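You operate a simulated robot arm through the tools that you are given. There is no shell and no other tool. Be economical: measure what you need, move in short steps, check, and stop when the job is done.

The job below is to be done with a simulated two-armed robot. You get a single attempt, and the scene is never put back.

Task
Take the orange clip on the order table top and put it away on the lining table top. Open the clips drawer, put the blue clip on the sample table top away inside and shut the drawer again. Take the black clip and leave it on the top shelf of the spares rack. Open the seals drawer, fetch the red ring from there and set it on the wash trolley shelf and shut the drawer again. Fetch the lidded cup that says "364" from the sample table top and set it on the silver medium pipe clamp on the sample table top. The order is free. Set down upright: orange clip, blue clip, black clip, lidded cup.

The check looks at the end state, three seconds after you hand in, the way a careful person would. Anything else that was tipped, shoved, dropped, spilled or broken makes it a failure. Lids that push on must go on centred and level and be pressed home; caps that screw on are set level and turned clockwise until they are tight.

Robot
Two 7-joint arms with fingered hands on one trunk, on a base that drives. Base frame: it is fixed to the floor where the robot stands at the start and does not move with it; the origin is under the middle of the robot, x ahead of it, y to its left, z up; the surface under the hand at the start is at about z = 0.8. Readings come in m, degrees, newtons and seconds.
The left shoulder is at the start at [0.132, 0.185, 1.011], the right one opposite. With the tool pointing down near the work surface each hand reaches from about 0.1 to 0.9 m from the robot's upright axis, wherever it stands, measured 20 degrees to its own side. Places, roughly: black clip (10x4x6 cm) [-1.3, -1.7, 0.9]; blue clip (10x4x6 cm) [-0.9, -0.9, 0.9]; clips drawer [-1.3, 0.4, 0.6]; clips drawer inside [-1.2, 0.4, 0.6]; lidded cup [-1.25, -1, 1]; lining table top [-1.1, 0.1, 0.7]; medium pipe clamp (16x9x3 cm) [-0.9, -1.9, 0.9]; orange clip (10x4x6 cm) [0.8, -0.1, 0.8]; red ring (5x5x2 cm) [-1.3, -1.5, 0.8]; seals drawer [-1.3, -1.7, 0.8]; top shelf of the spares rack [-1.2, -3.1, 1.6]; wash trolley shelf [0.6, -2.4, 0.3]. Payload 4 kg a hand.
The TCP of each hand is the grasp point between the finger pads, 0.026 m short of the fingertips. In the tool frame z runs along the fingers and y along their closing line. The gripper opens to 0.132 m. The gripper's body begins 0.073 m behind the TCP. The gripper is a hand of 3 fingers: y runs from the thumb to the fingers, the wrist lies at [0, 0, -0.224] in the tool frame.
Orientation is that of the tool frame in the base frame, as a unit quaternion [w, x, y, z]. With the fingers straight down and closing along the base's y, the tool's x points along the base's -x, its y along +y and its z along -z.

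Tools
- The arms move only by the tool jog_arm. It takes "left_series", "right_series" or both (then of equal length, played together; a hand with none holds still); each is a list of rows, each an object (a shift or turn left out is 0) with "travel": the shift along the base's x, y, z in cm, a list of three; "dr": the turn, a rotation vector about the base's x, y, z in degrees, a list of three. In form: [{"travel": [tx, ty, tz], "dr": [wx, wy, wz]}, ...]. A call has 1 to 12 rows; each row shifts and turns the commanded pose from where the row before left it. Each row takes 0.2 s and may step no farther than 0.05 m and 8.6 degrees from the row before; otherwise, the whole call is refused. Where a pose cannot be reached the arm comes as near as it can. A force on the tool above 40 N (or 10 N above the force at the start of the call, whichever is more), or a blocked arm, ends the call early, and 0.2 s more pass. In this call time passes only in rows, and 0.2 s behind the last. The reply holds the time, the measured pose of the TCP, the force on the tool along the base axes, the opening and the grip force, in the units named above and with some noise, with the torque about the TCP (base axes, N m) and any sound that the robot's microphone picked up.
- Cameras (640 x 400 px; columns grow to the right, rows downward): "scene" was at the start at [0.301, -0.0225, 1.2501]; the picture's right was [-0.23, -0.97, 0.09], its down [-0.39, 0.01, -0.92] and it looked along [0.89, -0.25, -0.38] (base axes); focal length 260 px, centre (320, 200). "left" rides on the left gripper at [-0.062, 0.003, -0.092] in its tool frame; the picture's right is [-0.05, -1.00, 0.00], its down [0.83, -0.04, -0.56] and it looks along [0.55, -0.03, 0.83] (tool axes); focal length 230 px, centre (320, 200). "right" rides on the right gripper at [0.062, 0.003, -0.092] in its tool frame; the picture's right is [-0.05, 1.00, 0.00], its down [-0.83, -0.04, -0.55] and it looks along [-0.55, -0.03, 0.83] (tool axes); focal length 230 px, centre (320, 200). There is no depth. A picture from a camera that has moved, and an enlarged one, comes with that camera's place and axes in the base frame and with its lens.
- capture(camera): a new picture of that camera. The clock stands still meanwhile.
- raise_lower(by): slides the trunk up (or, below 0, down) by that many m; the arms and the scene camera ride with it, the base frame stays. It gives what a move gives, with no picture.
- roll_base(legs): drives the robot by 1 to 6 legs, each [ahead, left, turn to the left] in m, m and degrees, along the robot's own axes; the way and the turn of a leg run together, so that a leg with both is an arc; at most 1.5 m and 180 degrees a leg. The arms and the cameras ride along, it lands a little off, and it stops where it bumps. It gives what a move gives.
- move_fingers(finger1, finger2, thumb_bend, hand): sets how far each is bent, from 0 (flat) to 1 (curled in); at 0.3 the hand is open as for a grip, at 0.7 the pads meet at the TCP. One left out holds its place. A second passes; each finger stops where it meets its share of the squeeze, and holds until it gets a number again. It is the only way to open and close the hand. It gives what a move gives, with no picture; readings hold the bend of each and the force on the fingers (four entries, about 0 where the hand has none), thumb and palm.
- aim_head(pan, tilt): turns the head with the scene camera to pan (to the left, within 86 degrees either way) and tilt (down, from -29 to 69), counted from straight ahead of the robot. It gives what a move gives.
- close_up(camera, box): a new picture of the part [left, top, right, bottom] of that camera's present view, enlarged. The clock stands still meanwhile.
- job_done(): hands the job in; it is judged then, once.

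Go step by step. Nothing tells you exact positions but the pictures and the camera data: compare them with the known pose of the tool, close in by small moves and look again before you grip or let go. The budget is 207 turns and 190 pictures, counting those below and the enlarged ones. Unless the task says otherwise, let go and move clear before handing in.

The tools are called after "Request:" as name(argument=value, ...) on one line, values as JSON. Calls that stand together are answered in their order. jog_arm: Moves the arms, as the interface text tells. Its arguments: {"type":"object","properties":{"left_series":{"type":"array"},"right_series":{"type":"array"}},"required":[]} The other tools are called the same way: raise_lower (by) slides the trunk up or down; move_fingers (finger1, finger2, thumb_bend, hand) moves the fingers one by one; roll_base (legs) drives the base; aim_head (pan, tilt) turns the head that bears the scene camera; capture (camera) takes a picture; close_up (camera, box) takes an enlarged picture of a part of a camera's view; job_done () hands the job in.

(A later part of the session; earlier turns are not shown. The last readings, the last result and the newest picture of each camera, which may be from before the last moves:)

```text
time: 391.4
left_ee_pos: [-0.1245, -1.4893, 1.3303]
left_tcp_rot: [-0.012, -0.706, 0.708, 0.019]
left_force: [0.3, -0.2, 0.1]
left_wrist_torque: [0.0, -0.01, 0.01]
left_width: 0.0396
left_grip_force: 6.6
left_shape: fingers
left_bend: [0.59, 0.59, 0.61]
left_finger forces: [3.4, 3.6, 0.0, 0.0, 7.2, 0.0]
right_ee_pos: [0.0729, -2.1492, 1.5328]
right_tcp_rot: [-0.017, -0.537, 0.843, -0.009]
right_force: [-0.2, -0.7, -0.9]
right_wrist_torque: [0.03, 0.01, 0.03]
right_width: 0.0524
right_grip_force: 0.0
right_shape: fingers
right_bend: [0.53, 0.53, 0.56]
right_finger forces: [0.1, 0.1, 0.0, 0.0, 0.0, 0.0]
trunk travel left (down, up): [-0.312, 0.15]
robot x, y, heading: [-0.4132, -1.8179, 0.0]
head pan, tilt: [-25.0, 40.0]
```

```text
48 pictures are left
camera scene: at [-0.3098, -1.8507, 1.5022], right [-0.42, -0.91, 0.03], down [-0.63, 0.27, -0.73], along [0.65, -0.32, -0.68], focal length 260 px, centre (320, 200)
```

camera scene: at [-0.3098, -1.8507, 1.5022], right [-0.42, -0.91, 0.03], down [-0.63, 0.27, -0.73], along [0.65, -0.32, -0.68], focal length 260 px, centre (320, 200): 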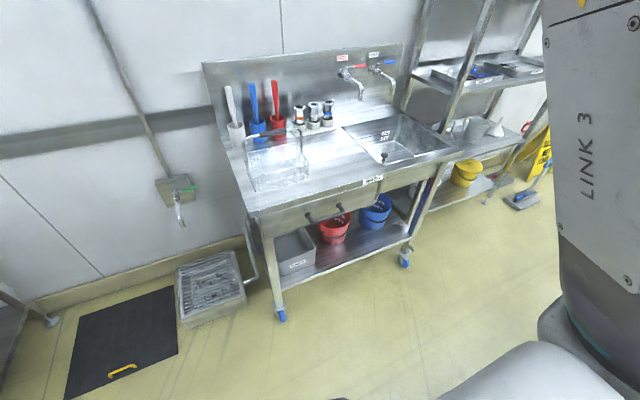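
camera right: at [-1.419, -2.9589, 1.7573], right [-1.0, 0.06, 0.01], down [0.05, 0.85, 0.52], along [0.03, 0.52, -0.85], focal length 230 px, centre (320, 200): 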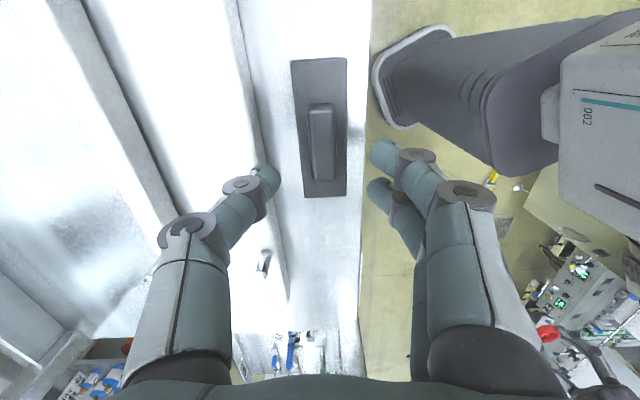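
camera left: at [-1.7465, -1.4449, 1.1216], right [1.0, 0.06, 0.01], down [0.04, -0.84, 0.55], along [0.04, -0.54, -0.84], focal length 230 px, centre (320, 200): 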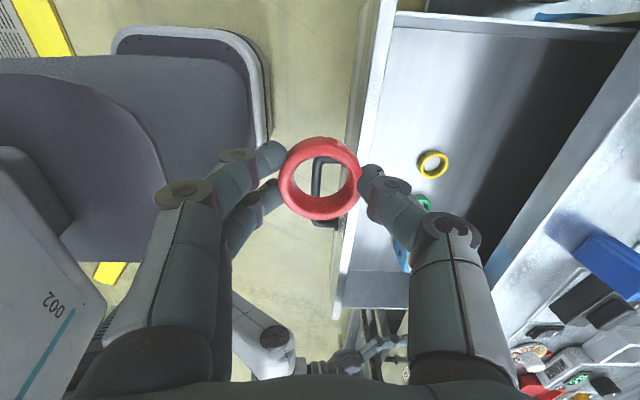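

The wash trolley's lower shelf (z ≈ 0.3) has a free front strip about 15 cm deep before the buckets, around [0.385, -2.5]. I'll lower the trunk fully, move in front, and prepare the left hand with neutral yaw.

Request:
raise_lower(by=-0.38)

Request:
roll_base(legs=[[0.08, -0.78, 0]])

Request:
jog_arm(left_series=[{"travel": [1, -1, -2], "dr": [0, 0, -8.2]}, {"travel": [1, -1, -2], "dr": [0, 0, -8.2]}, {"travel": [1, -1, -2], "dr": [0, 0, -8.2]}, {"travel": [0, -1, -2], "dr": [0, 0, -8.2]}, {"travel": [0, -1, -2], "dr": [0, 0, -8.2]}, {"travel": [0, -1, -2], "dr": [0, 0, -8.2]}, {"travel": [0, -1, -2], "dr": [0, 0, -8.2]}, {"travel": [0, -1, -2], "dr": [0, 0, -8.2]}, {"travel": [0, -1, -2], "dr": [0, 0, -8.2]}, {"travel": [0, -1, -2], "dr": [0, 0, -8.2]}, {"travel": [0, 0, -2], "dr": [0, 0, -8]}])

Request:
aim_head(pan=15, tilt=50)

Request:
capture(camera="scene")

```text
time: 394.5
left_ee_pos: [0.0162, -1.4891, 0.8331]
left_tcp_rot: [-0.179, -0.682, 0.684, 0.186]
left_force: [0.4, 0.8, 0.1]
left_wrist_torque: [0.0, 0.0, 0.01]
left_width: 0.0396
left_grip_force: 7.4
left_shape: fingers
left_bend: [0.59, 0.59, 0.61]
left_finger forces: [3.4, 3.6, 0.0, 0.1, 7.2, 0.0]
right_ee_pos: [0.2759, -2.1489, 0.9385]
right_tcp_rot: [-0.205, -0.525, 0.818, 0.111]
right_force: [0.3, 0.6, -0.3]
right_wrist_torque: [0.02, 0.0, -0.01]
right_width: 0.0522
right_grip_force: 0.0
right_shape: fingers
right_bend: [0.53, 0.53, 0.56]
right_finger forces: [0.0, 0.1, 0.1, 0.0, 0.1, 0.0]
right hand out of reach, approached as far as the arm can: row 1
trunk travel left (down, up): [0.0, 0.462]
robot x, y, heading: [-0.4149, -1.8172, -0.3]
head pan, tilt: [-25.0, 40.0]
```

```text
time: 398.0
left_ee_pos: [0.0852, -2.1553, 0.8321]
left_tcp_rot: [0.182, 0.688, -0.678, -0.185]
left_force: [-0.9, 0.2, -0.6]
left_wrist_torque: [0.01, 0.0, 0.02]
left_width: 0.0395
left_grip_force: 7.3
left_shape: fingers
left_bend: [0.59, 0.59, 0.61]
left_finger forces: [3.4, 3.5, 0.0, 0.1, 7.3, 0.0]
right_ee_pos: [0.3628, -2.7994, 0.9362]
right_tcp_rot: [-0.201, -0.541, 0.808, 0.116]
right_force: [-0.3, 3.5, 0.6]
right_wrist_torque: [0.07, 0.04, 0.04]
right_width: 0.0488
right_grip_force: 1.2
right_shape: fingers
right_bend: [0.53, 0.53, 0.57]
right_finger forces: [0.0, 0.0, 0.0, 0.0, 3.2, 0.1]
trunk travel left (down, up): [0.0, 0.462]
robot x, y, heading: [-0.3326, -2.4896, 1.2]
head pan, tilt: [-25.0, 40.0]
stopped in leg 1: the force on the tool passed its limit at 51 N (the readings are from after the stop); the commanded pose is now the measured one
```

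```text
time: 400.4
left_ee_pos: [0.1156, -2.2552, 0.612]
left_tcp_rot: [0.003, -0.006, 0.966, 0.259]
left_force: [0.8, -0.3, 0.3]
left_wrist_torque: [-0.03, -0.01, -0.02]
left_width: 0.0391
left_grip_force: 7.3
left_shape: fingers
left_bend: [0.59, 0.59, 0.61]
left_finger forces: [3.5, 3.6, 0.0, 0.1, 7.1, 0.1]
right_ee_pos: [0.3628, -2.7993, 0.9354]
right_tcp_rot: [-0.202, -0.541, 0.808, 0.116]
right_force: [2.0, 8.7, 2.3]
right_wrist_torque: [0.24, -0.14, 0.15]
right_width: 0.0481
right_grip_force: 5.3
right_shape: fingers
right_bend: [0.53, 0.53, 0.58]
right_finger forces: [0.0, 0.0, 0.0, 0.1, 9.0, 0.1]
trunk travel left (down, up): [0.0, 0.462]
robot x, y, heading: [-0.3328, -2.4893, 1.0]
head pan, tilt: [-25.0, 40.0]
```

```text
time: 401.5
left_ee_pos: [0.1155, -2.2543, 0.6126]
left_tcp_rot: [0.003, -0.008, 0.966, 0.258]
left_force: [1.1, -0.1, -0.8]
left_wrist_torque: [0.03, 0.03, -0.02]
left_width: 0.0394
left_grip_force: 6.7
left_shape: fingers
left_bend: [0.59, 0.59, 0.61]
left_finger forces: [3.5, 3.6, 0.0, 0.0, 7.2, 0.1]
right_ee_pos: [0.3618, -2.8001, 0.9353]
right_tcp_rot: [-0.201, -0.542, 0.808, 0.117]
right_force: [0.9, 8.4, 2.2]
right_wrist_torque: [0.29, -0.09, 0.15]
right_width: 0.0484
right_grip_force: 4.4
right_shape: fingers
right_bend: [0.53, 0.53, 0.58]
right_finger forces: [0.1, 0.0, 0.0, 0.0, 8.9, 0.0]
trunk travel left (down, up): [0.0, 0.462]
robot x, y, heading: [-0.3335, -2.4909, 1.0]
head pan, tilt: [15.0, 50.0]
```

```text
47 pictures are left
camera scene: at [-0.0026, -2.4635, 1.0592], right [0.24, -0.96, -0.13], down [-0.96, -0.22, -0.17], along [0.14, 0.17, -0.98], focal length 260 px, centre (320, 200)
```

scene: 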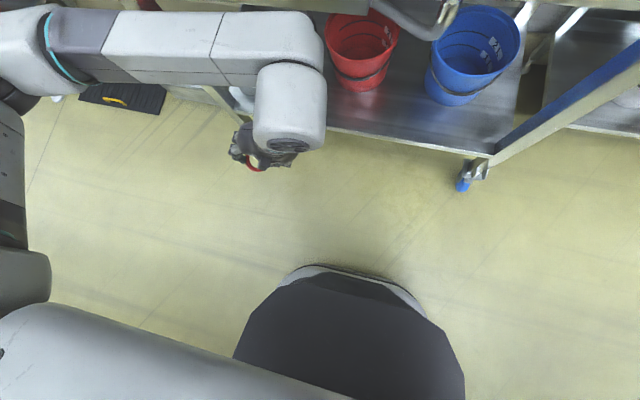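

While strafing, the right hand touched something at the trolley's right end (and lowering the trunk leans it forward). Pull the right hand away immediately and look.

Request:
jog_arm(right_series=[{"travel": [0, 2, 0]}, {"travel": [-3, 2, 2]}, {"travel": [-4, 1, 3]}, {"travel": [-4, 0, 3]}, {"travel": [-4, 0, 3]}, {"travel": [-4, 0, 0]}])

Request:
aim_head(pan=-30, tilt=10)

Request:
capture(camera="scene")

```text
refused: row 3 steps farther than a row can; nothing moved
```

```text
time: 402.6
left_ee_pos: [0.1141, -2.2546, 0.6117]
left_tcp_rot: [0.002, -0.008, 0.966, 0.258]
left_force: [0.6, 0.1, -0.7]
left_wrist_torque: [-0.03, 0.0, -0.04]
left_width: 0.0393
left_grip_force: 7.1
left_shape: fingers
left_bend: [0.59, 0.59, 0.61]
left_finger forces: [3.6, 3.5, 0.1, 0.0, 7.2, 0.0]
right_ee_pos: [0.3622, -2.8007, 0.9336]
right_tcp_rot: [-0.201, -0.542, 0.808, 0.116]
right_force: [1.7, 9.8, 2.7]
right_wrist_torque: [0.26, -0.07, 0.14]
right_width: 0.0484
right_grip_force: 4.6
right_shape: fingers
right_bend: [0.53, 0.53, 0.58]
right_finger forces: [0.1, 0.1, 0.0, 0.0, 9.0, 0.0]
trunk travel left (down, up): [0.0, 0.462]
robot x, y, heading: [-0.3326, -2.4939, 1.1]
head pan, tilt: [-30.0, 10.0]
```

```text
46 pictures are left
camera scene: at [0.0357, -2.529, 1.1091], right [-0.41, -0.87, 0.26], down [-0.64, 0.07, -0.77], along [0.65, -0.48, -0.59], focal length 260 px, centre (320, 200)
```

scene: 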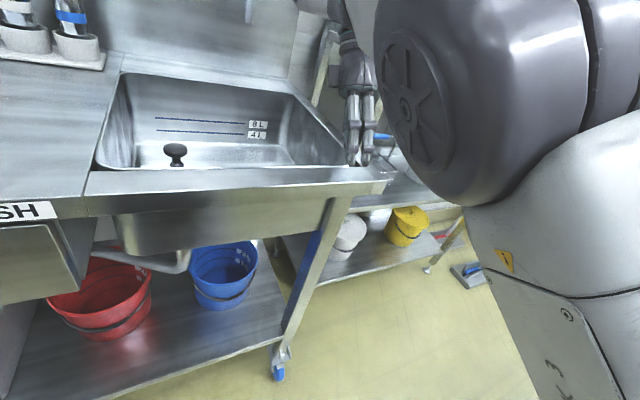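

It is touching the neighbouring rack's post; nothing is displaced visibly. Retreat.

Request:
jog_arm(right_series=[{"travel": [0, 1.5, 0]}, {"travel": [-1, 1.5, 2]}, {"travel": [-3, 1, 3]}, {"travel": [-3, 0, 3]}, {"travel": [-3, 0, 3]}, {"travel": [-4, 0, 0]}, {"travel": [-4, 0, 0]}, {"travel": [-4, 0, 0]}])

Request:
capture(camera="scene")

```text
time: 404.4
left_ee_pos: [0.1142, -2.2547, 0.6109]
left_tcp_rot: [0.002, -0.008, 0.966, 0.259]
left_force: [0.1, -0.7, 0.0]
left_wrist_torque: [-0.01, 0.01, 0.03]
left_width: 0.0393
left_grip_force: 7.2
left_shape: fingers
left_bend: [0.59, 0.59, 0.61]
left_finger forces: [3.5, 3.6, 0.1, 0.0, 7.2, 0.1]
right_ee_pos: [0.3266, -2.7723, 0.9604]
right_tcp_rot: [-0.193, -0.529, 0.816, 0.131]
right_force: [0.6, -1.0, 0.1]
right_wrist_torque: [-0.01, 0.0, 0.01]
right_width: 0.0521
right_grip_force: 0.1
right_shape: fingers
right_bend: [0.53, 0.53, 0.56]
right_finger forces: [0.0, 0.1, 0.1, 0.0, 0.0, 0.0]
right hand out of reach, approached as far as the arm can: row 2, 3, 4, 5, 6, 7, 8
trunk travel left (down, up): [0.0, 0.462]
robot x, y, heading: [-0.3364, -2.4896, 1.2]
head pan, tilt: [-30.0, 10.0]
```

```text
45 pictures are left
camera scene: at [0.0357, -2.5302, 1.1092], right [-0.41, -0.87, 0.26], down [-0.64, 0.07, -0.77], along [0.65, -0.48, -0.59], focal length 260 px, centre (320, 200)
```

scene: 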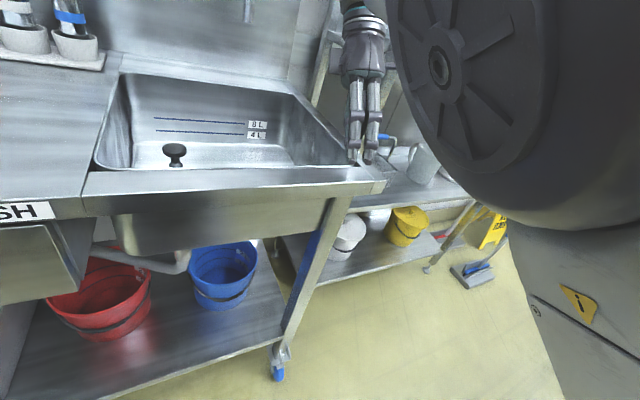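

Freed. The left hand's tilt must be corrected: make it point forward-down (30°) with fingers closing along y, and bring it low in front of the trolley shelf.

Request:
jog_arm(left_series=[{"travel": [0, -2.7, -1.5], "dr": [-7.5, 0, 0]}, {"travel": [0, -2.7, -1.5], "dr": [-7.5, 0, 0]}, {"travel": [0, -2.7, -1.5], "dr": [-7.5, 0, 0]}, {"travel": [0, -2.7, -1.5], "dr": [-7.5, 0, 0]}, {"travel": [0, -2.7, -1.5], "dr": [0, -7.5, 0]}, {"travel": [0, -2.7, -1.5], "dr": [0, -7.5, 0]}, {"travel": [0, -2.7, -1.5], "dr": [0, -7.5, 0]}, {"travel": [0, -2.6, -1.5], "dr": [0, -7.5, 0]}])

Request:
aim_head(pan=0, tilt=30)

Request:
capture(camera="scene")

Request:
capture(camera="left")

```text
time: 406.2
left_ee_pos: [0.1143, -2.4706, 0.4921]
left_tcp_rot: [0.26, -0.009, 0.966, -0.002]
left_force: [-0.2, -1.0, 0.2]
left_wrist_torque: [0.01, 0.01, 0.01]
left_width: 0.0395
left_grip_force: 6.9
left_shape: fingers
left_bend: [0.59, 0.59, 0.61]
left_finger forces: [3.5, 3.6, 0.1, 0.1, 7.1, 0.0]
right_ee_pos: [0.3264, -2.7716, 0.9616]
right_tcp_rot: [-0.192, -0.532, 0.814, 0.131]
right_force: [0.2, -0.5, 0.4]
right_wrist_torque: [-0.01, 0.03, -0.04]
right_width: 0.0522
right_grip_force: 0.0
right_shape: fingers
right_bend: [0.53, 0.53, 0.56]
right_finger forces: [0.0, 0.0, 0.0, 0.0, 0.1, 0.1]
trunk travel left (down, up): [0.0, 0.462]
robot x, y, heading: [-0.3321, -2.492, 1.1]
head pan, tilt: [-30.0, 10.0]
```

```text
time: 407.2
left_ee_pos: [0.1147, -2.4705, 0.4924]
left_tcp_rot: [0.258, -0.008, 0.966, -0.003]
left_force: [0.3, -0.5, 0.0]
left_wrist_torque: [0.02, -0.01, -0.02]
left_width: 0.0395
left_grip_force: 7.2
left_shape: fingers
left_bend: [0.59, 0.59, 0.61]
left_finger forces: [3.6, 3.6, 0.0, 0.0, 7.0, 0.0]
right_ee_pos: [0.3264, -2.7718, 0.9612]
right_tcp_rot: [-0.193, -0.531, 0.815, 0.131]
right_force: [0.2, 0.1, -0.6]
right_wrist_torque: [0.02, 0.01, 0.05]
right_width: 0.0523
right_grip_force: 0.1
right_shape: fingers
right_bend: [0.53, 0.53, 0.56]
right_finger forces: [0.1, 0.1, 0.0, 0.0, 0.0, 0.0]
trunk travel left (down, up): [0.0, 0.462]
robot x, y, heading: [-0.3311, -2.4922, 0.8]
head pan, tilt: [0.0, 30.0]
```

```text
44 pictures are left
camera scene: at [0.0267, -2.484, 1.0764], right [0.02, -1.0, 0.0], down [-0.87, -0.02, -0.49], along [0.49, 0.01, -0.87], focal length 260 px, centre (320, 200)
```

scene: 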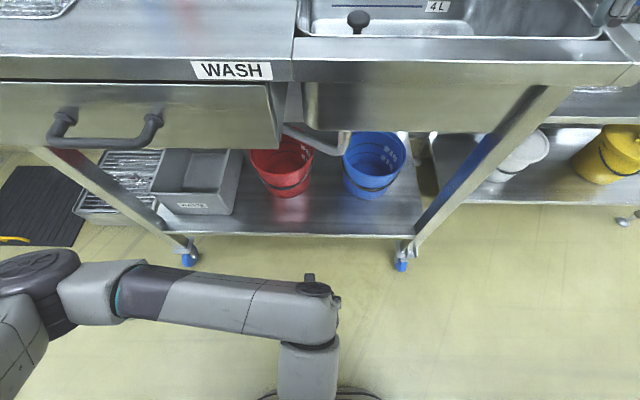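

```text
43 pictures are left
camera left: at [0.1223, -2.465, 0.6022], right [0.06, -1.0, 0.03], down [-1.0, -0.06, 0.07], along [-0.06, -0.04, -1.0], focal length 230 px, centre (320, 200)
```

left: 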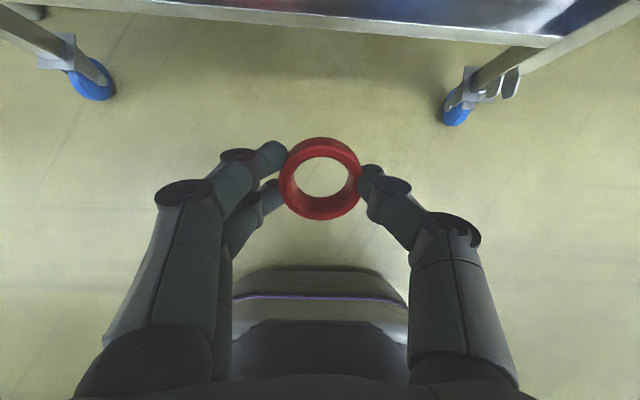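

The hand is well posed. Move forward over the shelf's front strip, then lower.

Request:
jog_arm(left_series=[{"travel": [4.3, 0, -1]}, {"travel": [4.3, 0, -1]}, {"travel": [4.3, 0, -1]}, {"travel": [4.3, 0, -1]}, {"travel": [4.3, 0, -1]}, {"travel": [4.3, 0, -1]}])

Request:
capture(camera="left")

Request:
capture(camera="scene")

```text
time: 408.6
left_ee_pos: [0.3738, -2.4719, 0.4319]
left_tcp_rot: [0.26, -0.007, 0.966, -0.003]
left_force: [0.5, 0.3, -0.2]
left_wrist_torque: [-0.02, 0.01, 0.01]
left_width: 0.039
left_grip_force: 7.1
left_shape: fingers
left_bend: [0.59, 0.59, 0.61]
left_finger forces: [3.4, 3.7, 0.0, 0.1, 6.9, 0.0]
right_ee_pos: [0.3265, -2.7723, 0.9598]
right_tcp_rot: [-0.193, -0.531, 0.815, 0.131]
right_force: [-0.2, 0.1, -0.3]
right_wrist_torque: [-0.03, 0.0, 0.01]
right_width: 0.0522
right_grip_force: 0.1
right_shape: fingers
right_bend: [0.53, 0.53, 0.56]
right_finger forces: [0.0, 0.0, 0.0, 0.0, 0.1, 0.1]
trunk travel left (down, up): [0.0, 0.462]
robot x, y, heading: [-0.3355, -2.4917, 1.3]
head pan, tilt: [0.0, 30.0]
```

```text
42 pictures are left
camera left: at [0.3811, -2.4679, 0.5418], right [0.06, -1.0, 0.03], down [-1.0, -0.06, 0.06], along [-0.06, -0.04, -1.0], focal length 230 px, centre (320, 200)
```

left: 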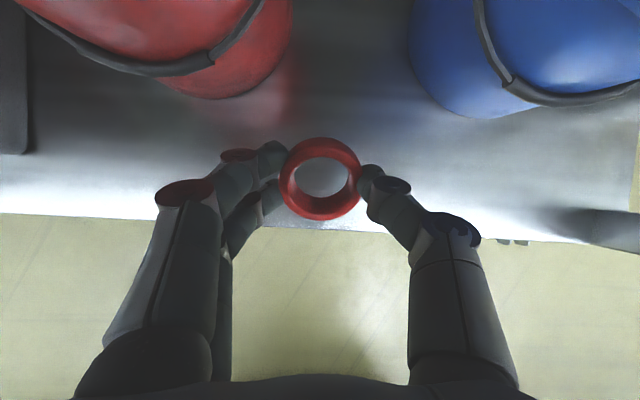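

```text
41 pictures are left
camera scene: at [0.0271, -2.4841, 1.0761], right [0.02, -1.0, 0.0], down [-0.87, -0.02, -0.49], along [0.49, 0.01, -0.87], focal length 260 px, centre (320, 200)
```

scene: 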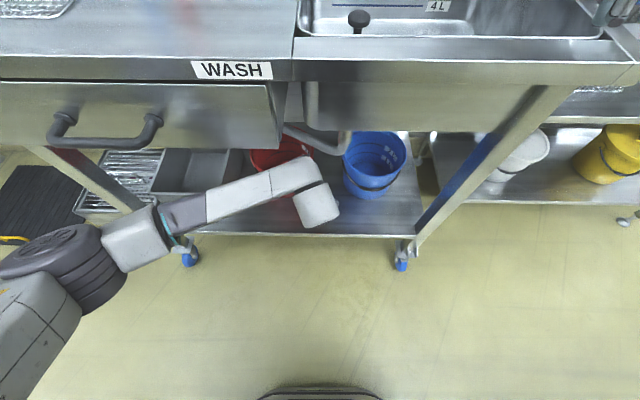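

Room to go 2.5 cm deeper, between the buckets. Reduce tilt to 15° and lower to contact.

Request:
jog_arm(left_series=[{"travel": [2.5, 0, -1]}, {"travel": [0.5, 0, -1.5], "dr": [0, 7.5, 0]}, {"travel": [0, 0, -1.5], "dr": [0, 7.5, 0]}, {"travel": [0, 0, -1]}, {"travel": [0, 0, -0.6]}, {"travel": [0, 0, -0.5]}, {"travel": [0, 0, -0.5]}])

Request:
capture(camera="left")

```text
time: 410.2
left_ee_pos: [0.4041, -2.4718, 0.3665]
left_tcp_rot: [0.131, -0.009, 0.991, -0.002]
left_force: [-1.1, 0.9, 0.4]
left_wrist_torque: [0.0, 0.0, 0.01]
left_width: 0.0394
left_grip_force: 6.6
left_shape: fingers
left_bend: [0.59, 0.59, 0.61]
left_finger forces: [3.4, 3.6, 0.0, 0.0, 7.0, 0.0]
right_ee_pos: [0.3273, -2.7721, 0.9612]
right_tcp_rot: [-0.193, -0.531, 0.815, 0.131]
right_force: [-0.1, -0.4, 0.3]
right_wrist_torque: [0.0, -0.01, -0.01]
right_width: 0.0522
right_grip_force: 0.0
right_shape: fingers
right_bend: [0.53, 0.53, 0.56]
right_finger forces: [0.1, 0.0, 0.0, 0.1, 0.0, 0.0]
trunk travel left (down, up): [0.0, 0.462]
robot x, y, heading: [-0.3344, -2.4907, 1.2]
head pan, tilt: [0.0, 30.0]
```

```text
40 pictures are left
camera left: at [0.4398, -2.4671, 0.4706], right [0.07, -1.0, 0.02], down [-0.95, -0.06, 0.32], along [-0.32, -0.04, -0.95], focal length 230 px, centre (320, 200)
```

left: 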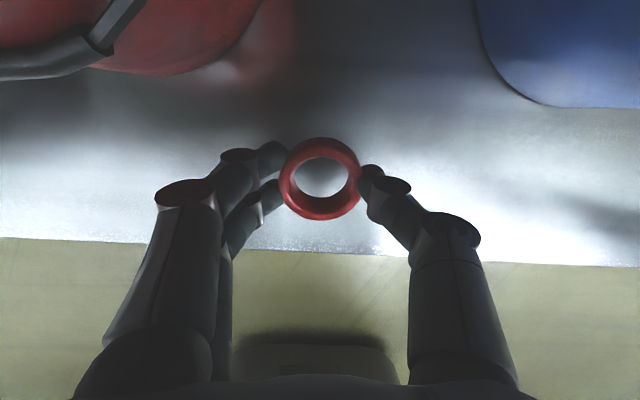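

Not yet in contact; also bring it fully vertical and continue down in small steps.

Request:
jog_arm(left_series=[{"travel": [0, 0, 0], "dr": [0, 7.5, 0]}, {"travel": [0, 0, -0.4], "dr": [0, 7.4, 0]}, {"travel": [0, 0, -0.5]}, {"travel": [0, 0, -0.4]}, {"travel": [0, 0, -0.4]}, {"travel": [0, 0, -0.3]}])

Request:
capture(camera="left")

```text
time: 411.6
left_ee_pos: [0.404, -2.4713, 0.3465]
left_tcp_rot: [0.0, -0.007, 1.0, 0.0]
left_force: [-0.5, 0.1, -1.0]
left_wrist_torque: [0.01, -0.01, -0.02]
left_width: 0.039
left_grip_force: 7.1
left_shape: fingers
left_bend: [0.59, 0.59, 0.61]
left_finger forces: [3.5, 3.7, 0.0, 0.0, 7.0, 0.0]
right_ee_pos: [0.3262, -2.7718, 0.9615]
right_tcp_rot: [-0.193, -0.53, 0.815, 0.131]
right_force: [0.3, -0.2, 0.0]
right_wrist_torque: [0.03, 0.02, 0.01]
right_width: 0.052
right_grip_force: 0.1
right_shape: fingers
right_bend: [0.53, 0.53, 0.56]
right_finger forces: [0.0, 0.0, 0.0, 0.0, 0.0, 0.0]
trunk travel left (down, up): [0.0, 0.462]
robot x, y, heading: [-0.3332, -2.4926, 1.1]
head pan, tilt: [0.0, 30.0]
```

```text
39 pictures are left
camera left: at [0.4653, -2.4665, 0.4379], right [0.07, -1.0, 0.0], down [-0.83, -0.06, 0.55], along [-0.55, -0.04, -0.83], focal length 230 px, centre (320, 200)
```

left: 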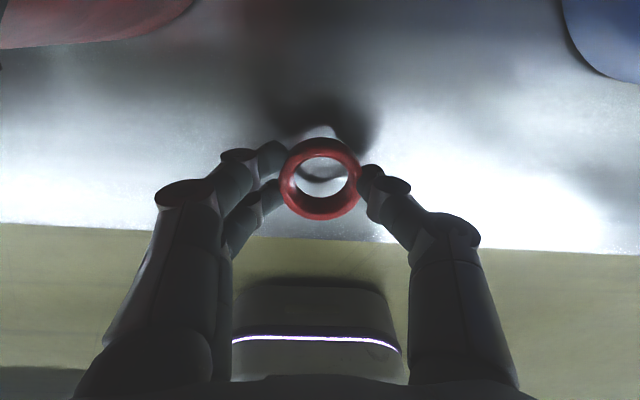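

Request:
jog_arm(left_series=[{"travel": [0, 0, -0.3]}, {"travel": [0, 0, -0.3]}, {"travel": [0, 0, -0.3]}, {"travel": [0, 0, -0.3]}])

```text
time: 412.6
left_ee_pos: [0.4039, -2.4708, 0.3338]
left_tcp_rot: [0.0, -0.008, 1.0, 0.0]
left_force: [-0.3, -1.0, 0.1]
left_wrist_torque: [0.0, -0.02, 0.02]
left_width: 0.0392
left_grip_force: 7.0
left_shape: fingers
left_bend: [0.59, 0.59, 0.61]
left_finger forces: [3.5, 3.6, 0.1, 0.0, 7.0, 0.0]
right_ee_pos: [0.325, -2.7704, 0.9606]
right_tcp_rot: [-0.192, -0.53, 0.815, 0.13]
right_force: [0.1, 0.4, -0.1]
right_wrist_torque: [0.0, -0.03, 0.01]
right_width: 0.0525
right_grip_force: 0.0
right_shape: fingers
right_bend: [0.53, 0.53, 0.56]
right_finger forces: [0.0, 0.1, 0.2, 0.1, 0.1, 0.0]
trunk travel left (down, up): [0.0, 0.462]
robot x, y, heading: [-0.3301, -2.487, 1.2]
head pan, tilt: [0.0, 30.0]
```

Request:
jog_arm(left_series=[{"travel": [0, 0, -0.3]}, {"travel": [0, 0, -0.3]}, {"travel": [0, 0, -0.3]}, {"travel": [0, 0, -0.3]}])

Request:
capture(camera="left")

```text
time: 413.6
left_ee_pos: [0.4081, -2.4741, 0.3302]
left_tcp_rot: [0.006, -0.009, 1.0, -0.002]
left_force: [-8.2, 3.3, 32.3]
left_wrist_torque: [0.39, 0.52, 0.1]
left_width: 0.0384
left_grip_force: 23.0
left_shape: fingers
left_bend: [0.62, 0.63, 0.62]
left_finger forces: [12.0, 18.5, 0.1, 0.0, 16.0, 0.0]
right_ee_pos: [0.3233, -2.7743, 0.9635]
right_tcp_rot: [-0.189, -0.53, 0.816, 0.133]
right_force: [-0.6, -0.4, 1.1]
right_wrist_torque: [-0.02, 0.06, 0.0]
right_width: 0.0521
right_grip_force: 0.0
right_shape: fingers
right_bend: [0.53, 0.53, 0.56]
right_finger forces: [0.0, 0.0, 0.1, 0.0, 0.0, 0.0]
trunk travel left (down, up): [0.0, 0.462]
robot x, y, heading: [-0.3332, -2.4906, 0.7]
head pan, tilt: [0.0, 30.0]
stopped in row 4 (left hand): the force on the tool passed its limit at 43 N (the readings are from after the stop); the commanded pose is now the measured one
```

```text
38 pictures are left
camera left: at [0.4681, -2.4685, 0.4235], right [0.07, -1.0, 0.01], down [-0.84, -0.05, 0.55], along [-0.54, -0.04, -0.84], focal length 230 px, centre (320, 200)
```

left: 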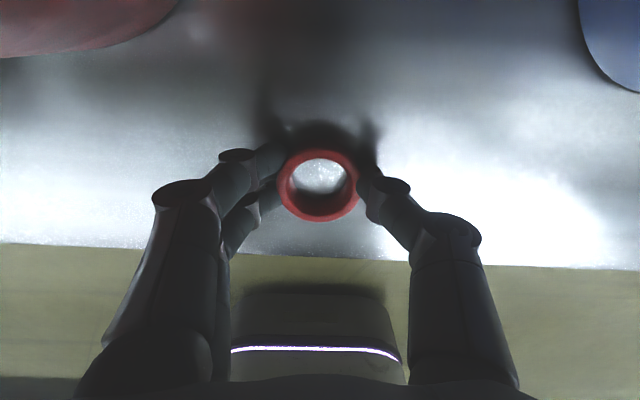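

On the shelf. Relieve the pressure, open, and rise.

Request:
jog_arm(left_series=[{"travel": [-0.3, 0, 0.3]}])

Request:
move_fingers(hand="left", finger1=0.55, finger2=0.55, thumb_bend=0.55)

Request:
jog_arm(left_series=[{"travel": [0, 0, 0.6]}, {"travel": [0, 0, 0.6]}])

Request:
move_fingers(hand="left", finger1=0.48, finger2=0.48, thumb_bend=0.48)

Request:
capture(camera="left")

```text
time: 414.0
left_ee_pos: [0.4034, -2.4729, 0.3319]
left_tcp_rot: [0.005, -0.008, 1.0, -0.003]
left_force: [7.4, 0.9, 21.0]
left_wrist_torque: [-0.05, -0.15, -0.01]
left_width: 0.0383
left_grip_force: 18.8
left_shape: fingers
left_bend: [0.61, 0.62, 0.62]
left_finger forces: [7.3, 12.5, 0.1, 0.0, 17.9, 0.1]
right_ee_pos: [0.3241, -2.7744, 0.9625]
right_tcp_rot: [-0.19, -0.53, 0.816, 0.132]
right_force: [0.0, -0.9, -0.5]
right_wrist_torque: [0.0, -0.03, -0.01]
right_width: 0.0522
right_grip_force: 0.1
right_shape: fingers
right_bend: [0.53, 0.53, 0.56]
right_finger forces: [0.1, 0.0, 0.1, 0.0, 0.1, 0.1]
trunk travel left (down, up): [0.0, 0.462]
robot x, y, heading: [-0.3331, -2.4955, 1.1]
head pan, tilt: [0.0, 30.0]
```

```text
time: 415.0
left_ee_pos: [0.4034, -2.4728, 0.3316]
left_tcp_rot: [0.006, -0.008, 1.0, -0.002]
left_force: [3.1, -2.5, 27.6]
left_wrist_torque: [-0.37, -0.03, 0.12]
left_width: 0.043
left_grip_force: 15.1
left_shape: fingers
left_bend: [0.59, 0.6, 0.57]
left_finger forces: [4.2, 6.7, 0.0, 0.0, 18.9, 0.0]
right_ee_pos: [0.3234, -2.7738, 0.9629]
right_tcp_rot: [-0.189, -0.53, 0.816, 0.133]
right_force: [-1.3, 0.1, 0.6]
right_wrist_torque: [0.01, 0.01, -0.01]
right_width: 0.052
right_grip_force: 0.0
right_shape: fingers
right_bend: [0.53, 0.53, 0.56]
right_finger forces: [0.0, 0.0, 0.1, 0.1, 0.0, 0.0]
trunk travel left (down, up): [0.0, 0.462]
robot x, y, heading: [-0.331, -2.4884, 1.2]
head pan, tilt: [0.0, 30.0]
```

```text
time: 415.6
left_ee_pos: [0.4013, -2.4709, 0.3376]
left_tcp_rot: [0.001, -0.009, 1.0, -0.001]
left_force: [1.3, 0.4, 0.7]
left_wrist_torque: [0.04, 0.01, -0.02]
left_width: 0.0505
left_grip_force: 0.0
left_shape: fingers
left_bend: [0.55, 0.55, 0.55]
left_finger forces: [0.0, 0.1, 0.0, 0.1, 0.0, 0.1]
right_ee_pos: [0.3268, -2.7735, 0.9593]
right_tcp_rot: [-0.192, -0.53, 0.815, 0.134]
right_force: [0.6, 0.5, 1.0]
right_wrist_torque: [0.0, 0.03, 0.0]
right_width: 0.052
right_grip_force: 0.2
right_shape: fingers
right_bend: [0.53, 0.53, 0.56]
right_finger forces: [0.0, 0.1, 0.1, 0.0, 0.0, 0.0]
trunk travel left (down, up): [0.0, 0.462]
robot x, y, heading: [-0.333, -2.4913, 0.9]
head pan, tilt: [0.0, 30.0]
```

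```text
time: 416.6
left_ee_pos: [0.4028, -2.4715, 0.3412]
left_tcp_rot: [0.003, -0.007, 1.0, -0.002]
left_force: [0.1, -0.5, 0.2]
left_wrist_torque: [0.0, 0.01, -0.01]
left_width: 0.074
left_grip_force: 0.1
left_shape: fingers
left_bend: [0.48, 0.48, 0.48]
left_finger forces: [0.0, 0.0, 0.0, 0.0, 0.1, 0.0]
right_ee_pos: [0.3269, -2.7746, 0.9608]
right_tcp_rot: [-0.191, -0.53, 0.815, 0.133]
right_force: [0.4, 0.9, 0.6]
right_wrist_torque: [0.02, -0.03, -0.03]
right_width: 0.0523
right_grip_force: 0.0
right_shape: fingers
right_bend: [0.53, 0.53, 0.56]
right_finger forces: [0.0, 0.1, 0.1, 0.0, 0.0, 0.1]
trunk travel left (down, up): [0.0, 0.462]
robot x, y, heading: [-0.3332, -2.4915, 1.1]
head pan, tilt: [0.0, 30.0]
```

```text
37 pictures are left
camera left: at [0.4643, -2.4673, 0.4324], right [0.07, -1.0, 0.0], down [-0.83, -0.06, 0.55], along [-0.55, -0.04, -0.83], focal length 230 px, centre (320, 200)
```

left: 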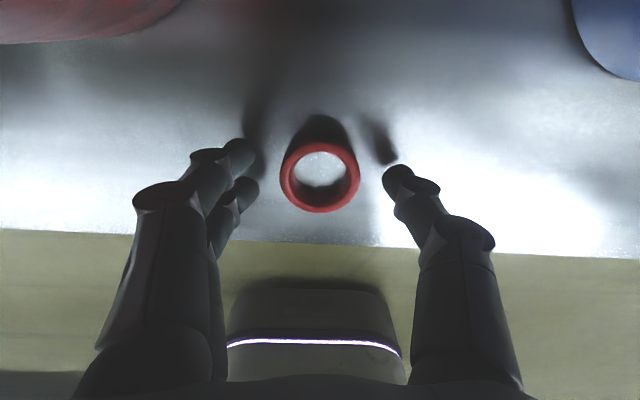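

The ring lies flat on the wash trolley shelf. Withdraw the left hand, raise the trunk, move up the aisle and turn to face the sample table.

Request:
jog_arm(left_series=[{"travel": [0, 0, 3]}, {"travel": [0, 0, 3]}, {"travel": [-4, 0, 1]}, {"travel": [-4, 0, 1]}, {"travel": [-4, 0, 0]}, {"travel": [-4, 0, 0]}, {"travel": [-4, 0, 0]}, {"travel": [-4, 0, 0]}, {"travel": [-4, 0, 0]}])

Request:
roll_base(legs=[[-0.1, 0.15, -1], [0, 0.85, 0]])

Request:
raise_lower(by=0.3)

Request:
capture(camera="scene")

```text
time: 418.6
left_ee_pos: [0.1215, -2.4707, 0.4209]
left_tcp_rot: [0.003, -0.009, 1.0, -0.002]
left_force: [0.2, -0.3, 1.1]
left_wrist_torque: [0.01, 0.01, -0.03]
left_width: 0.074
left_grip_force: 0.0
left_shape: fingers
left_bend: [0.48, 0.48, 0.48]
left_finger forces: [0.1, 0.0, 0.1, 0.0, 0.0, 0.0]
right_ee_pos: [0.3252, -2.7739, 0.961]
right_tcp_rot: [-0.192, -0.53, 0.816, 0.133]
right_force: [-0.4, -0.7, 0.7]
right_wrist_torque: [0.03, 0.01, 0.0]
right_width: 0.0524
right_grip_force: 0.0
right_shape: fingers
right_bend: [0.53, 0.53, 0.56]
right_finger forces: [0.0, 0.1, 0.1, 0.0, 0.1, 0.1]
trunk travel left (down, up): [0.0, 0.462]
robot x, y, heading: [-0.3315, -2.4907, 1.3]
head pan, tilt: [0.0, 30.0]
```

```text
time: 424.2
left_ee_pos: [0.0173, -1.4639, 0.4205]
left_tcp_rot: [0.002, -0.001, 1.0, -0.002]
left_force: [-0.2, -0.2, 0.6]
left_wrist_torque: [-0.04, 0.03, 0.0]
left_width: 0.0738
left_grip_force: 0.0
left_shape: fingers
left_bend: [0.48, 0.48, 0.48]
left_finger forces: [0.1, 0.1, 0.1, 0.0, 0.1, 0.1]
right_ee_pos: [0.2175, -1.7691, 0.9613]
right_tcp_rot: [-0.191, -0.524, 0.819, 0.134]
right_force: [-0.3, -0.2, -0.5]
right_wrist_torque: [0.0, 0.0, 0.01]
right_width: 0.0521
right_grip_force: 0.0
right_shape: fingers
right_bend: [0.53, 0.53, 0.56]
right_finger forces: [0.0, 0.0, 0.0, 0.0, 0.0, 0.0]
trunk travel left (down, up): [0.0, 0.462]
robot x, y, heading: [-0.4371, -1.4753, 0.3]
head pan, tilt: [0.0, 30.0]
```

```text
time: 427.2
left_ee_pos: [0.0169, -1.4628, 0.7206]
left_tcp_rot: [0.003, -0.002, 1.0, -0.001]
left_force: [-0.3, 0.3, -0.2]
left_wrist_torque: [0.02, -0.01, -0.01]
left_width: 0.0736
left_grip_force: 0.2
left_shape: fingers
left_bend: [0.48, 0.48, 0.48]
left_finger forces: [0.1, 0.0, 0.0, 0.1, 0.0, 0.1]
right_ee_pos: [0.0526, -1.7713, 1.4865]
right_tcp_rot: [-0.033, -0.54, 0.84, 0.034]
right_force: [-0.8, -0.1, -1.1]
right_wrist_torque: [0.01, 0.01, -0.03]
right_width: 0.0521
right_grip_force: 0.1
right_shape: fingers
right_bend: [0.53, 0.53, 0.56]
right_finger forces: [0.0, 0.0, 0.1, 0.0, 0.0, 0.1]
trunk travel left (down, up): [-0.3, 0.162]
robot x, y, heading: [-0.4428, -1.4806, 0.3]
head pan, tilt: [0.0, 30.0]
```

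```text
36 pictures are left
camera scene: at [-0.3177, -1.4771, 1.5038], right [0.01, -1.0, 0.0], down [-0.56, 0.0, -0.83], along [0.83, 0.01, -0.56], focal length 260 px, centre (320, 200)
```

scene: 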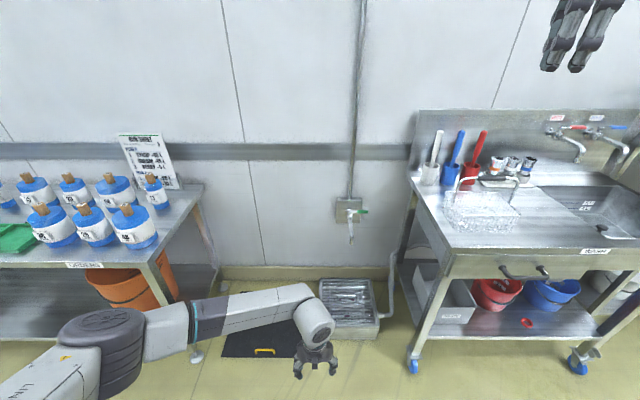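

The ring sits fine on the shelf. Raise the left hand, move out and turn to face the sample table.

Request:
jog_arm(left_series=[{"travel": [0, 0, 5]}, {"travel": [0, 0, 5]}, {"travel": [0, 0, 5]}, {"travel": [0, 0, 5]}, {"travel": [0, 0, 5]}, {"travel": [0, 0, 5]}, {"travel": [0, 0, 5]}, {"travel": [0, 0, 5]}, {"travel": [0, 0, 5]}])

Request:
roll_base(legs=[[0.32, 0.3, 0], [0, 0, 180], [0, 0, -0.5]])

Request:
aim_head(pan=0, tilt=35)

Request:
capture(camera="scene")

```text
time: 429.2
left_ee_pos: [0.0155, -1.4667, 1.1716]
left_tcp_rot: [0.003, -0.001, 1.0, -0.002]
left_force: [-0.9, 0.2, 0.0]
left_wrist_torque: [0.01, 0.03, -0.02]
left_width: 0.074
left_grip_force: 0.1
left_shape: fingers
left_bend: [0.48, 0.48, 0.48]
left_finger forces: [0.1, 0.0, 0.0, 0.0, 0.1, 0.1]
right_ee_pos: [0.051, -1.7716, 1.4866]
right_tcp_rot: [-0.032, -0.541, 0.84, 0.034]
right_force: [-0.2, -0.7, 0.3]
right_wrist_torque: [-0.01, -0.01, 0.01]
right_width: 0.0521
right_grip_force: 0.1
right_shape: fingers
right_bend: [0.53, 0.53, 0.56]
right_finger forces: [0.0, 0.1, 0.0, 0.0, 0.0, 0.0]
trunk travel left (down, up): [-0.3, 0.162]
robot x, y, heading: [-0.4415, -1.4836, 0.4]
head pan, tilt: [0.0, 30.0]
```

```text
time: 439.7
left_ee_pos: [-0.5755, -1.2063, 1.172]
left_tcp_rot: [-0.001, 1.0, 0.02, -0.003]
left_force: [-0.9, -0.3, -0.4]
left_wrist_torque: [0.04, 0.0, -0.01]
left_width: 0.074
left_grip_force: 0.0
left_shape: fingers
left_bend: [0.48, 0.48, 0.48]
left_finger forces: [0.1, 0.1, 0.0, 0.1, 0.1, 0.0]
right_ee_pos: [-0.6222, -0.9034, 1.487]
right_tcp_rot: [0.033, 0.829, 0.557, 0.034]
right_force: [-0.2, -0.2, 0.3]
right_wrist_torque: [-0.05, -0.01, -0.01]
right_width: 0.0521
right_grip_force: 0.0
right_shape: fingers
right_bend: [0.53, 0.53, 0.56]
right_finger forces: [0.0, 0.0, 0.1, 0.0, 0.1, 0.1]
trunk travel left (down, up): [-0.3, 0.162]
robot x, y, heading: [-0.1234, -1.1771, -177.2]
head pan, tilt: [0.0, 30.0]
```

```text
time: 440.4
left_ee_pos: [-0.5747, -1.206, 1.1712]
left_tcp_rot: [-0.001, 1.0, 0.02, -0.003]
left_force: [0.6, -0.2, 0.4]
left_wrist_torque: [0.0, -0.02, 0.02]
left_width: 0.0741
left_grip_force: 0.1
left_shape: fingers
left_bend: [0.48, 0.48, 0.48]
left_finger forces: [0.0, 0.0, 0.0, 0.0, 0.1, 0.0]
right_ee_pos: [-0.6227, -0.9032, 1.4877]
right_tcp_rot: [0.033, 0.83, 0.556, 0.034]
right_force: [0.4, 0.3, -0.9]
right_wrist_torque: [-0.02, 0.01, 0.01]
right_width: 0.052
right_grip_force: 0.1
right_shape: fingers
right_bend: [0.53, 0.53, 0.56]
right_finger forces: [0.0, 0.0, 0.0, 0.0, 0.1, 0.1]
trunk travel left (down, up): [-0.3, 0.162]
robot x, y, heading: [-0.1187, -1.1761, -177.4]
head pan, tilt: [0.0, 35.0]
```

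```text
35 pictures are left
camera scene: at [-0.236, -1.1815, 1.4963], right [-0.04, 1.0, 0.0], down [0.63, 0.03, -0.78], along [-0.78, -0.03, -0.63], focal length 260 px, centre (320, 200)
```

scene: 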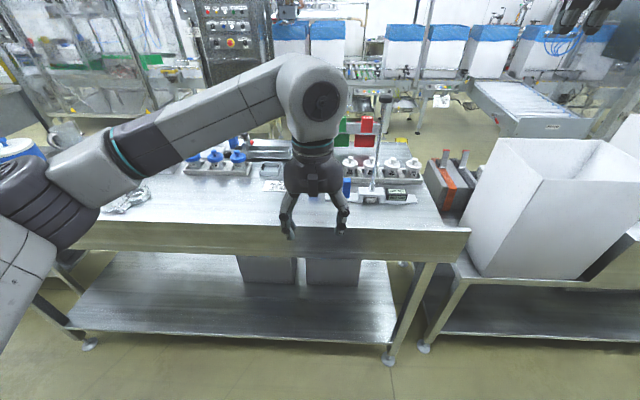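

Look at the white lids from here with a strong zoom.

Request:
close_up(camera="scene", box=[335, 140, 435, 205])

```text
6.15 times, centred on (385, 172) of scene
camera zoom: at [-0.236, -1.1815, 1.4963], right [-0.04, 1.0, 0.0], down [0.63, 0.03, -0.78], along [-0.78, -0.03, -0.63], focal length 1602 px, centre (-80, 369)
```

zoom: 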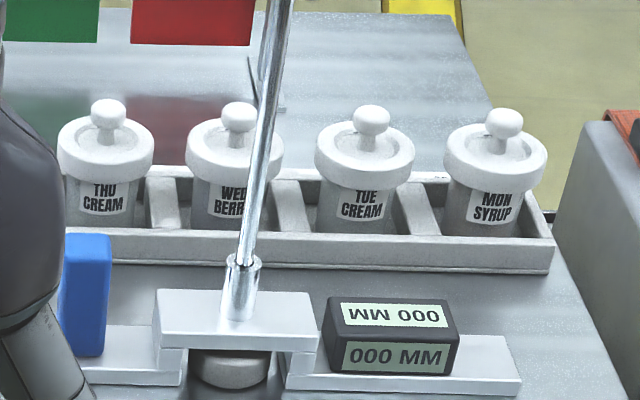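

The lid numbers face the far side; the left hand camera looks back from beyond, so I'll bring it over the table near the cups (away from the tall rod at y ≈ -1.03).

Request:
jog_arm(left_series=[{"travel": [0, 0, 5]}, {"travel": [0, 0, 5]}])

Request:
roll_base(legs=[[0, 0, -2.6], [0.3, 0.06, 0]])

Request:
jog_arm(left_series=[{"travel": [-4, 0, 0]}, {"travel": [-4, 0, 0]}, {"travel": [-4, 0, 0]}, {"travel": [-4, 0, 0]}, {"travel": [-4, 0, 0]}])

Request:
capture(camera="left")

```text
time: 440.9
left_ee_pos: [-0.5753, -1.205, 1.2717]
left_tcp_rot: [-0.001, 1.0, 0.02, -0.002]
left_force: [-0.2, 0.5, -0.5]
left_wrist_torque: [-0.03, 0.01, -0.01]
left_width: 0.074
left_grip_force: 0.0
left_shape: fingers
left_bend: [0.48, 0.48, 0.48]
left_finger forces: [0.1, 0.0, 0.0, 0.0, 0.1, 0.0]
right_ee_pos: [-0.6204, -0.901, 1.4865]
right_tcp_rot: [0.033, 0.83, 0.556, 0.032]
right_force: [0.6, -0.3, 0.1]
right_wrist_torque: [-0.02, 0.01, 0.01]
right_width: 0.0522
right_grip_force: 0.1
right_shape: fingers
right_bend: [0.53, 0.53, 0.56]
right_finger forces: [0.1, 0.0, 0.0, 0.1, 0.0, 0.0]
trunk travel left (down, up): [-0.3, 0.162]
robot x, y, heading: [-0.1219, -1.1786, -177.6]
head pan, tilt: [0.0, 35.0]
```

```text
time: 443.4
left_ee_pos: [-0.875, -1.2416, 1.2713]
left_tcp_rot: [-0.002, 1.0, -0.004, -0.004]
left_force: [0.0, -0.5, 0.9]
left_wrist_torque: [0.02, 0.02, -0.01]
left_width: 0.074
left_grip_force: 0.1
left_shape: fingers
left_bend: [0.48, 0.48, 0.48]
left_finger forces: [0.0, 0.0, 0.0, 0.0, 0.0, 0.0]
right_ee_pos: [-0.9064, -0.9352, 1.4876]
right_tcp_rot: [0.034, 0.844, 0.534, 0.032]
right_force: [0.5, -0.3, -0.7]
right_wrist_torque: [-0.01, 0.03, -0.01]
right_width: 0.0521
right_grip_force: 0.0
right_shape: fingers
right_bend: [0.53, 0.53, 0.56]
right_finger forces: [0.0, 0.1, 0.0, 0.1, 0.0, 0.1]
trunk travel left (down, up): [-0.3, 0.162]
robot x, y, heading: [-0.4218, -1.2326, 179.7]
head pan, tilt: [0.0, 35.0]
```

```text
time: 444.6
left_ee_pos: [-1.0768, -1.2397, 1.2693]
left_tcp_rot: [-0.001, 1.0, -0.006, -0.004]
left_force: [0.4, -0.5, -0.4]
left_wrist_torque: [-0.03, 0.01, 0.0]
left_width: 0.074
left_grip_force: 0.1
left_shape: fingers
left_bend: [0.48, 0.48, 0.48]
left_finger forces: [0.0, 0.0, 0.1, 0.0, 0.0, 0.0]
right_ee_pos: [-0.9091, -0.9339, 1.4868]
right_tcp_rot: [0.034, 0.843, 0.535, 0.032]
right_force: [0.2, -0.1, 1.0]
right_wrist_torque: [-0.04, 0.01, 0.01]
right_width: 0.0521
right_grip_force: 0.1
right_shape: fingers
right_bend: [0.53, 0.53, 0.56]
right_finger forces: [0.0, 0.1, 0.0, 0.0, 0.1, 0.0]
trunk travel left (down, up): [-0.3, 0.162]
robot x, y, heading: [-0.4189, -1.2371, 179.6]
head pan, tilt: [0.0, 35.0]
```

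```text
33 pictures are left
camera left: at [-1.1368, -1.2423, 1.3615], right [-0.04, 1.0, 0.0], down [0.83, 0.03, 0.55], along [0.55, 0.02, -0.84], focal length 230 px, centre (320, 200)
```

left: 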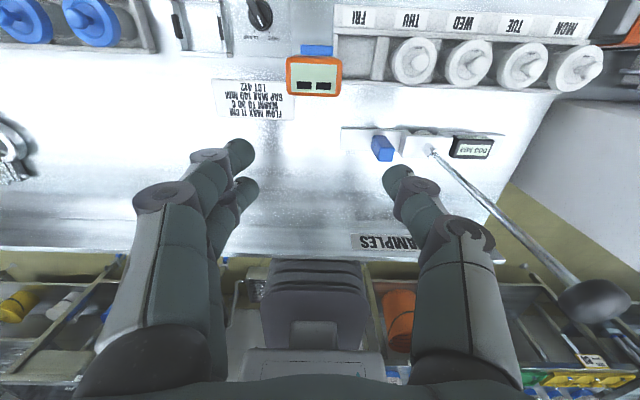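

Both cup sets are visible from above. Zoom on the white lids and on the blue ones.

Request:
close_up(camera="left", box=[380, 20, 620, 110])

Request:
close_up(camera="left", box=[380, 20, 500, 100])

```text
2.67 times, centred on (500, 65) of left
camera zoom: at [-1.1368, -1.2423, 1.3615], right [-0.04, 1.0, 0.0], down [0.83, 0.03, 0.55], along [0.55, 0.02, -0.84], focal length 614 px, centre (-160, 560)
```

zoom: 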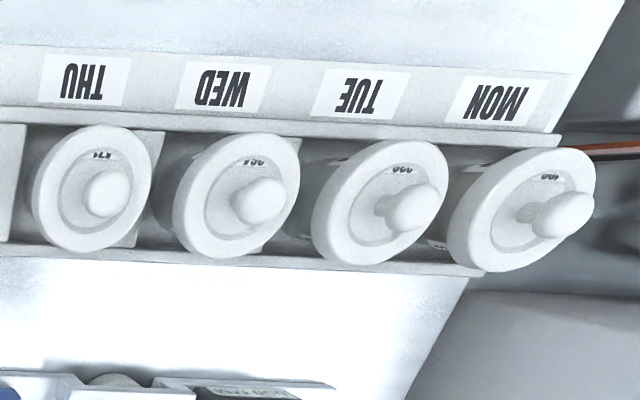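

```text
5.00 times, centred on (440, 60) of left
camera zoom: at [-1.1368, -1.2423, 1.3615], right [-0.04, 1.0, 0.0], down [0.83, 0.03, 0.55], along [0.55, 0.02, -0.84], focal length 1150 px, centre (-280, 900)
```

zoom: 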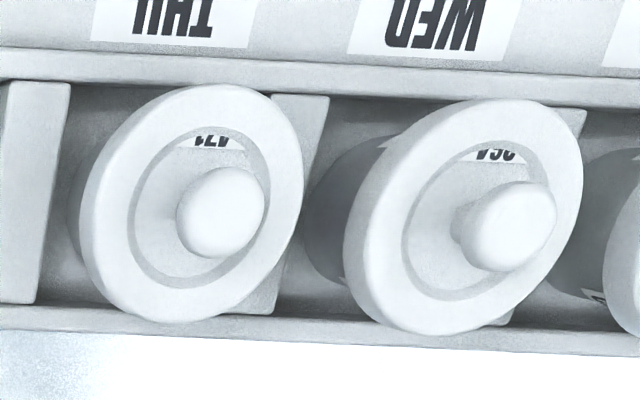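

Request:
close_up(camera="left", box=[460, 44, 500, 64])

Request:
close_up(camera="left", box=[510, 40, 600, 70])

```text
16.00 times, centred on (480, 54) of left
camera zoom: at [-1.1368, -1.2423, 1.3615], right [-0.04, 1.0, 0.0], down [0.83, 0.03, 0.55], along [0.55, 0.02, -0.84], focal length 3681 px, centre (-2240, 2536)
```

zoom: 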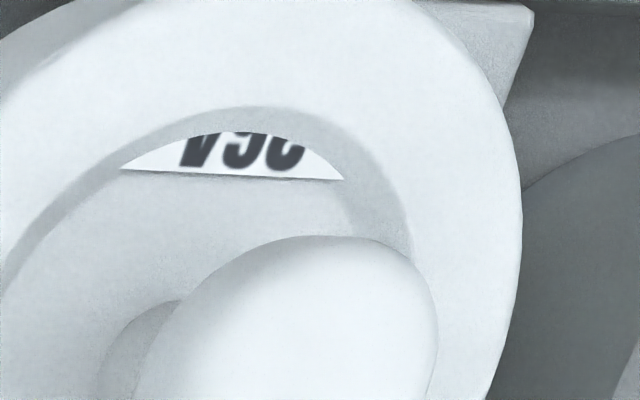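

```text
7.11 times, centred on (555, 55) of left
camera zoom: at [-1.1368, -1.2423, 1.3615], right [-0.04, 1.0, 0.0], down [0.83, 0.03, 0.55], along [0.55, 0.02, -0.84], focal length 1636 px, centre (-1351, 1231)
```

zoom: 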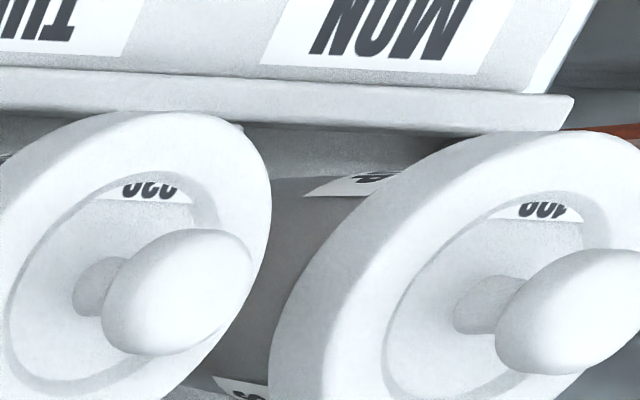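

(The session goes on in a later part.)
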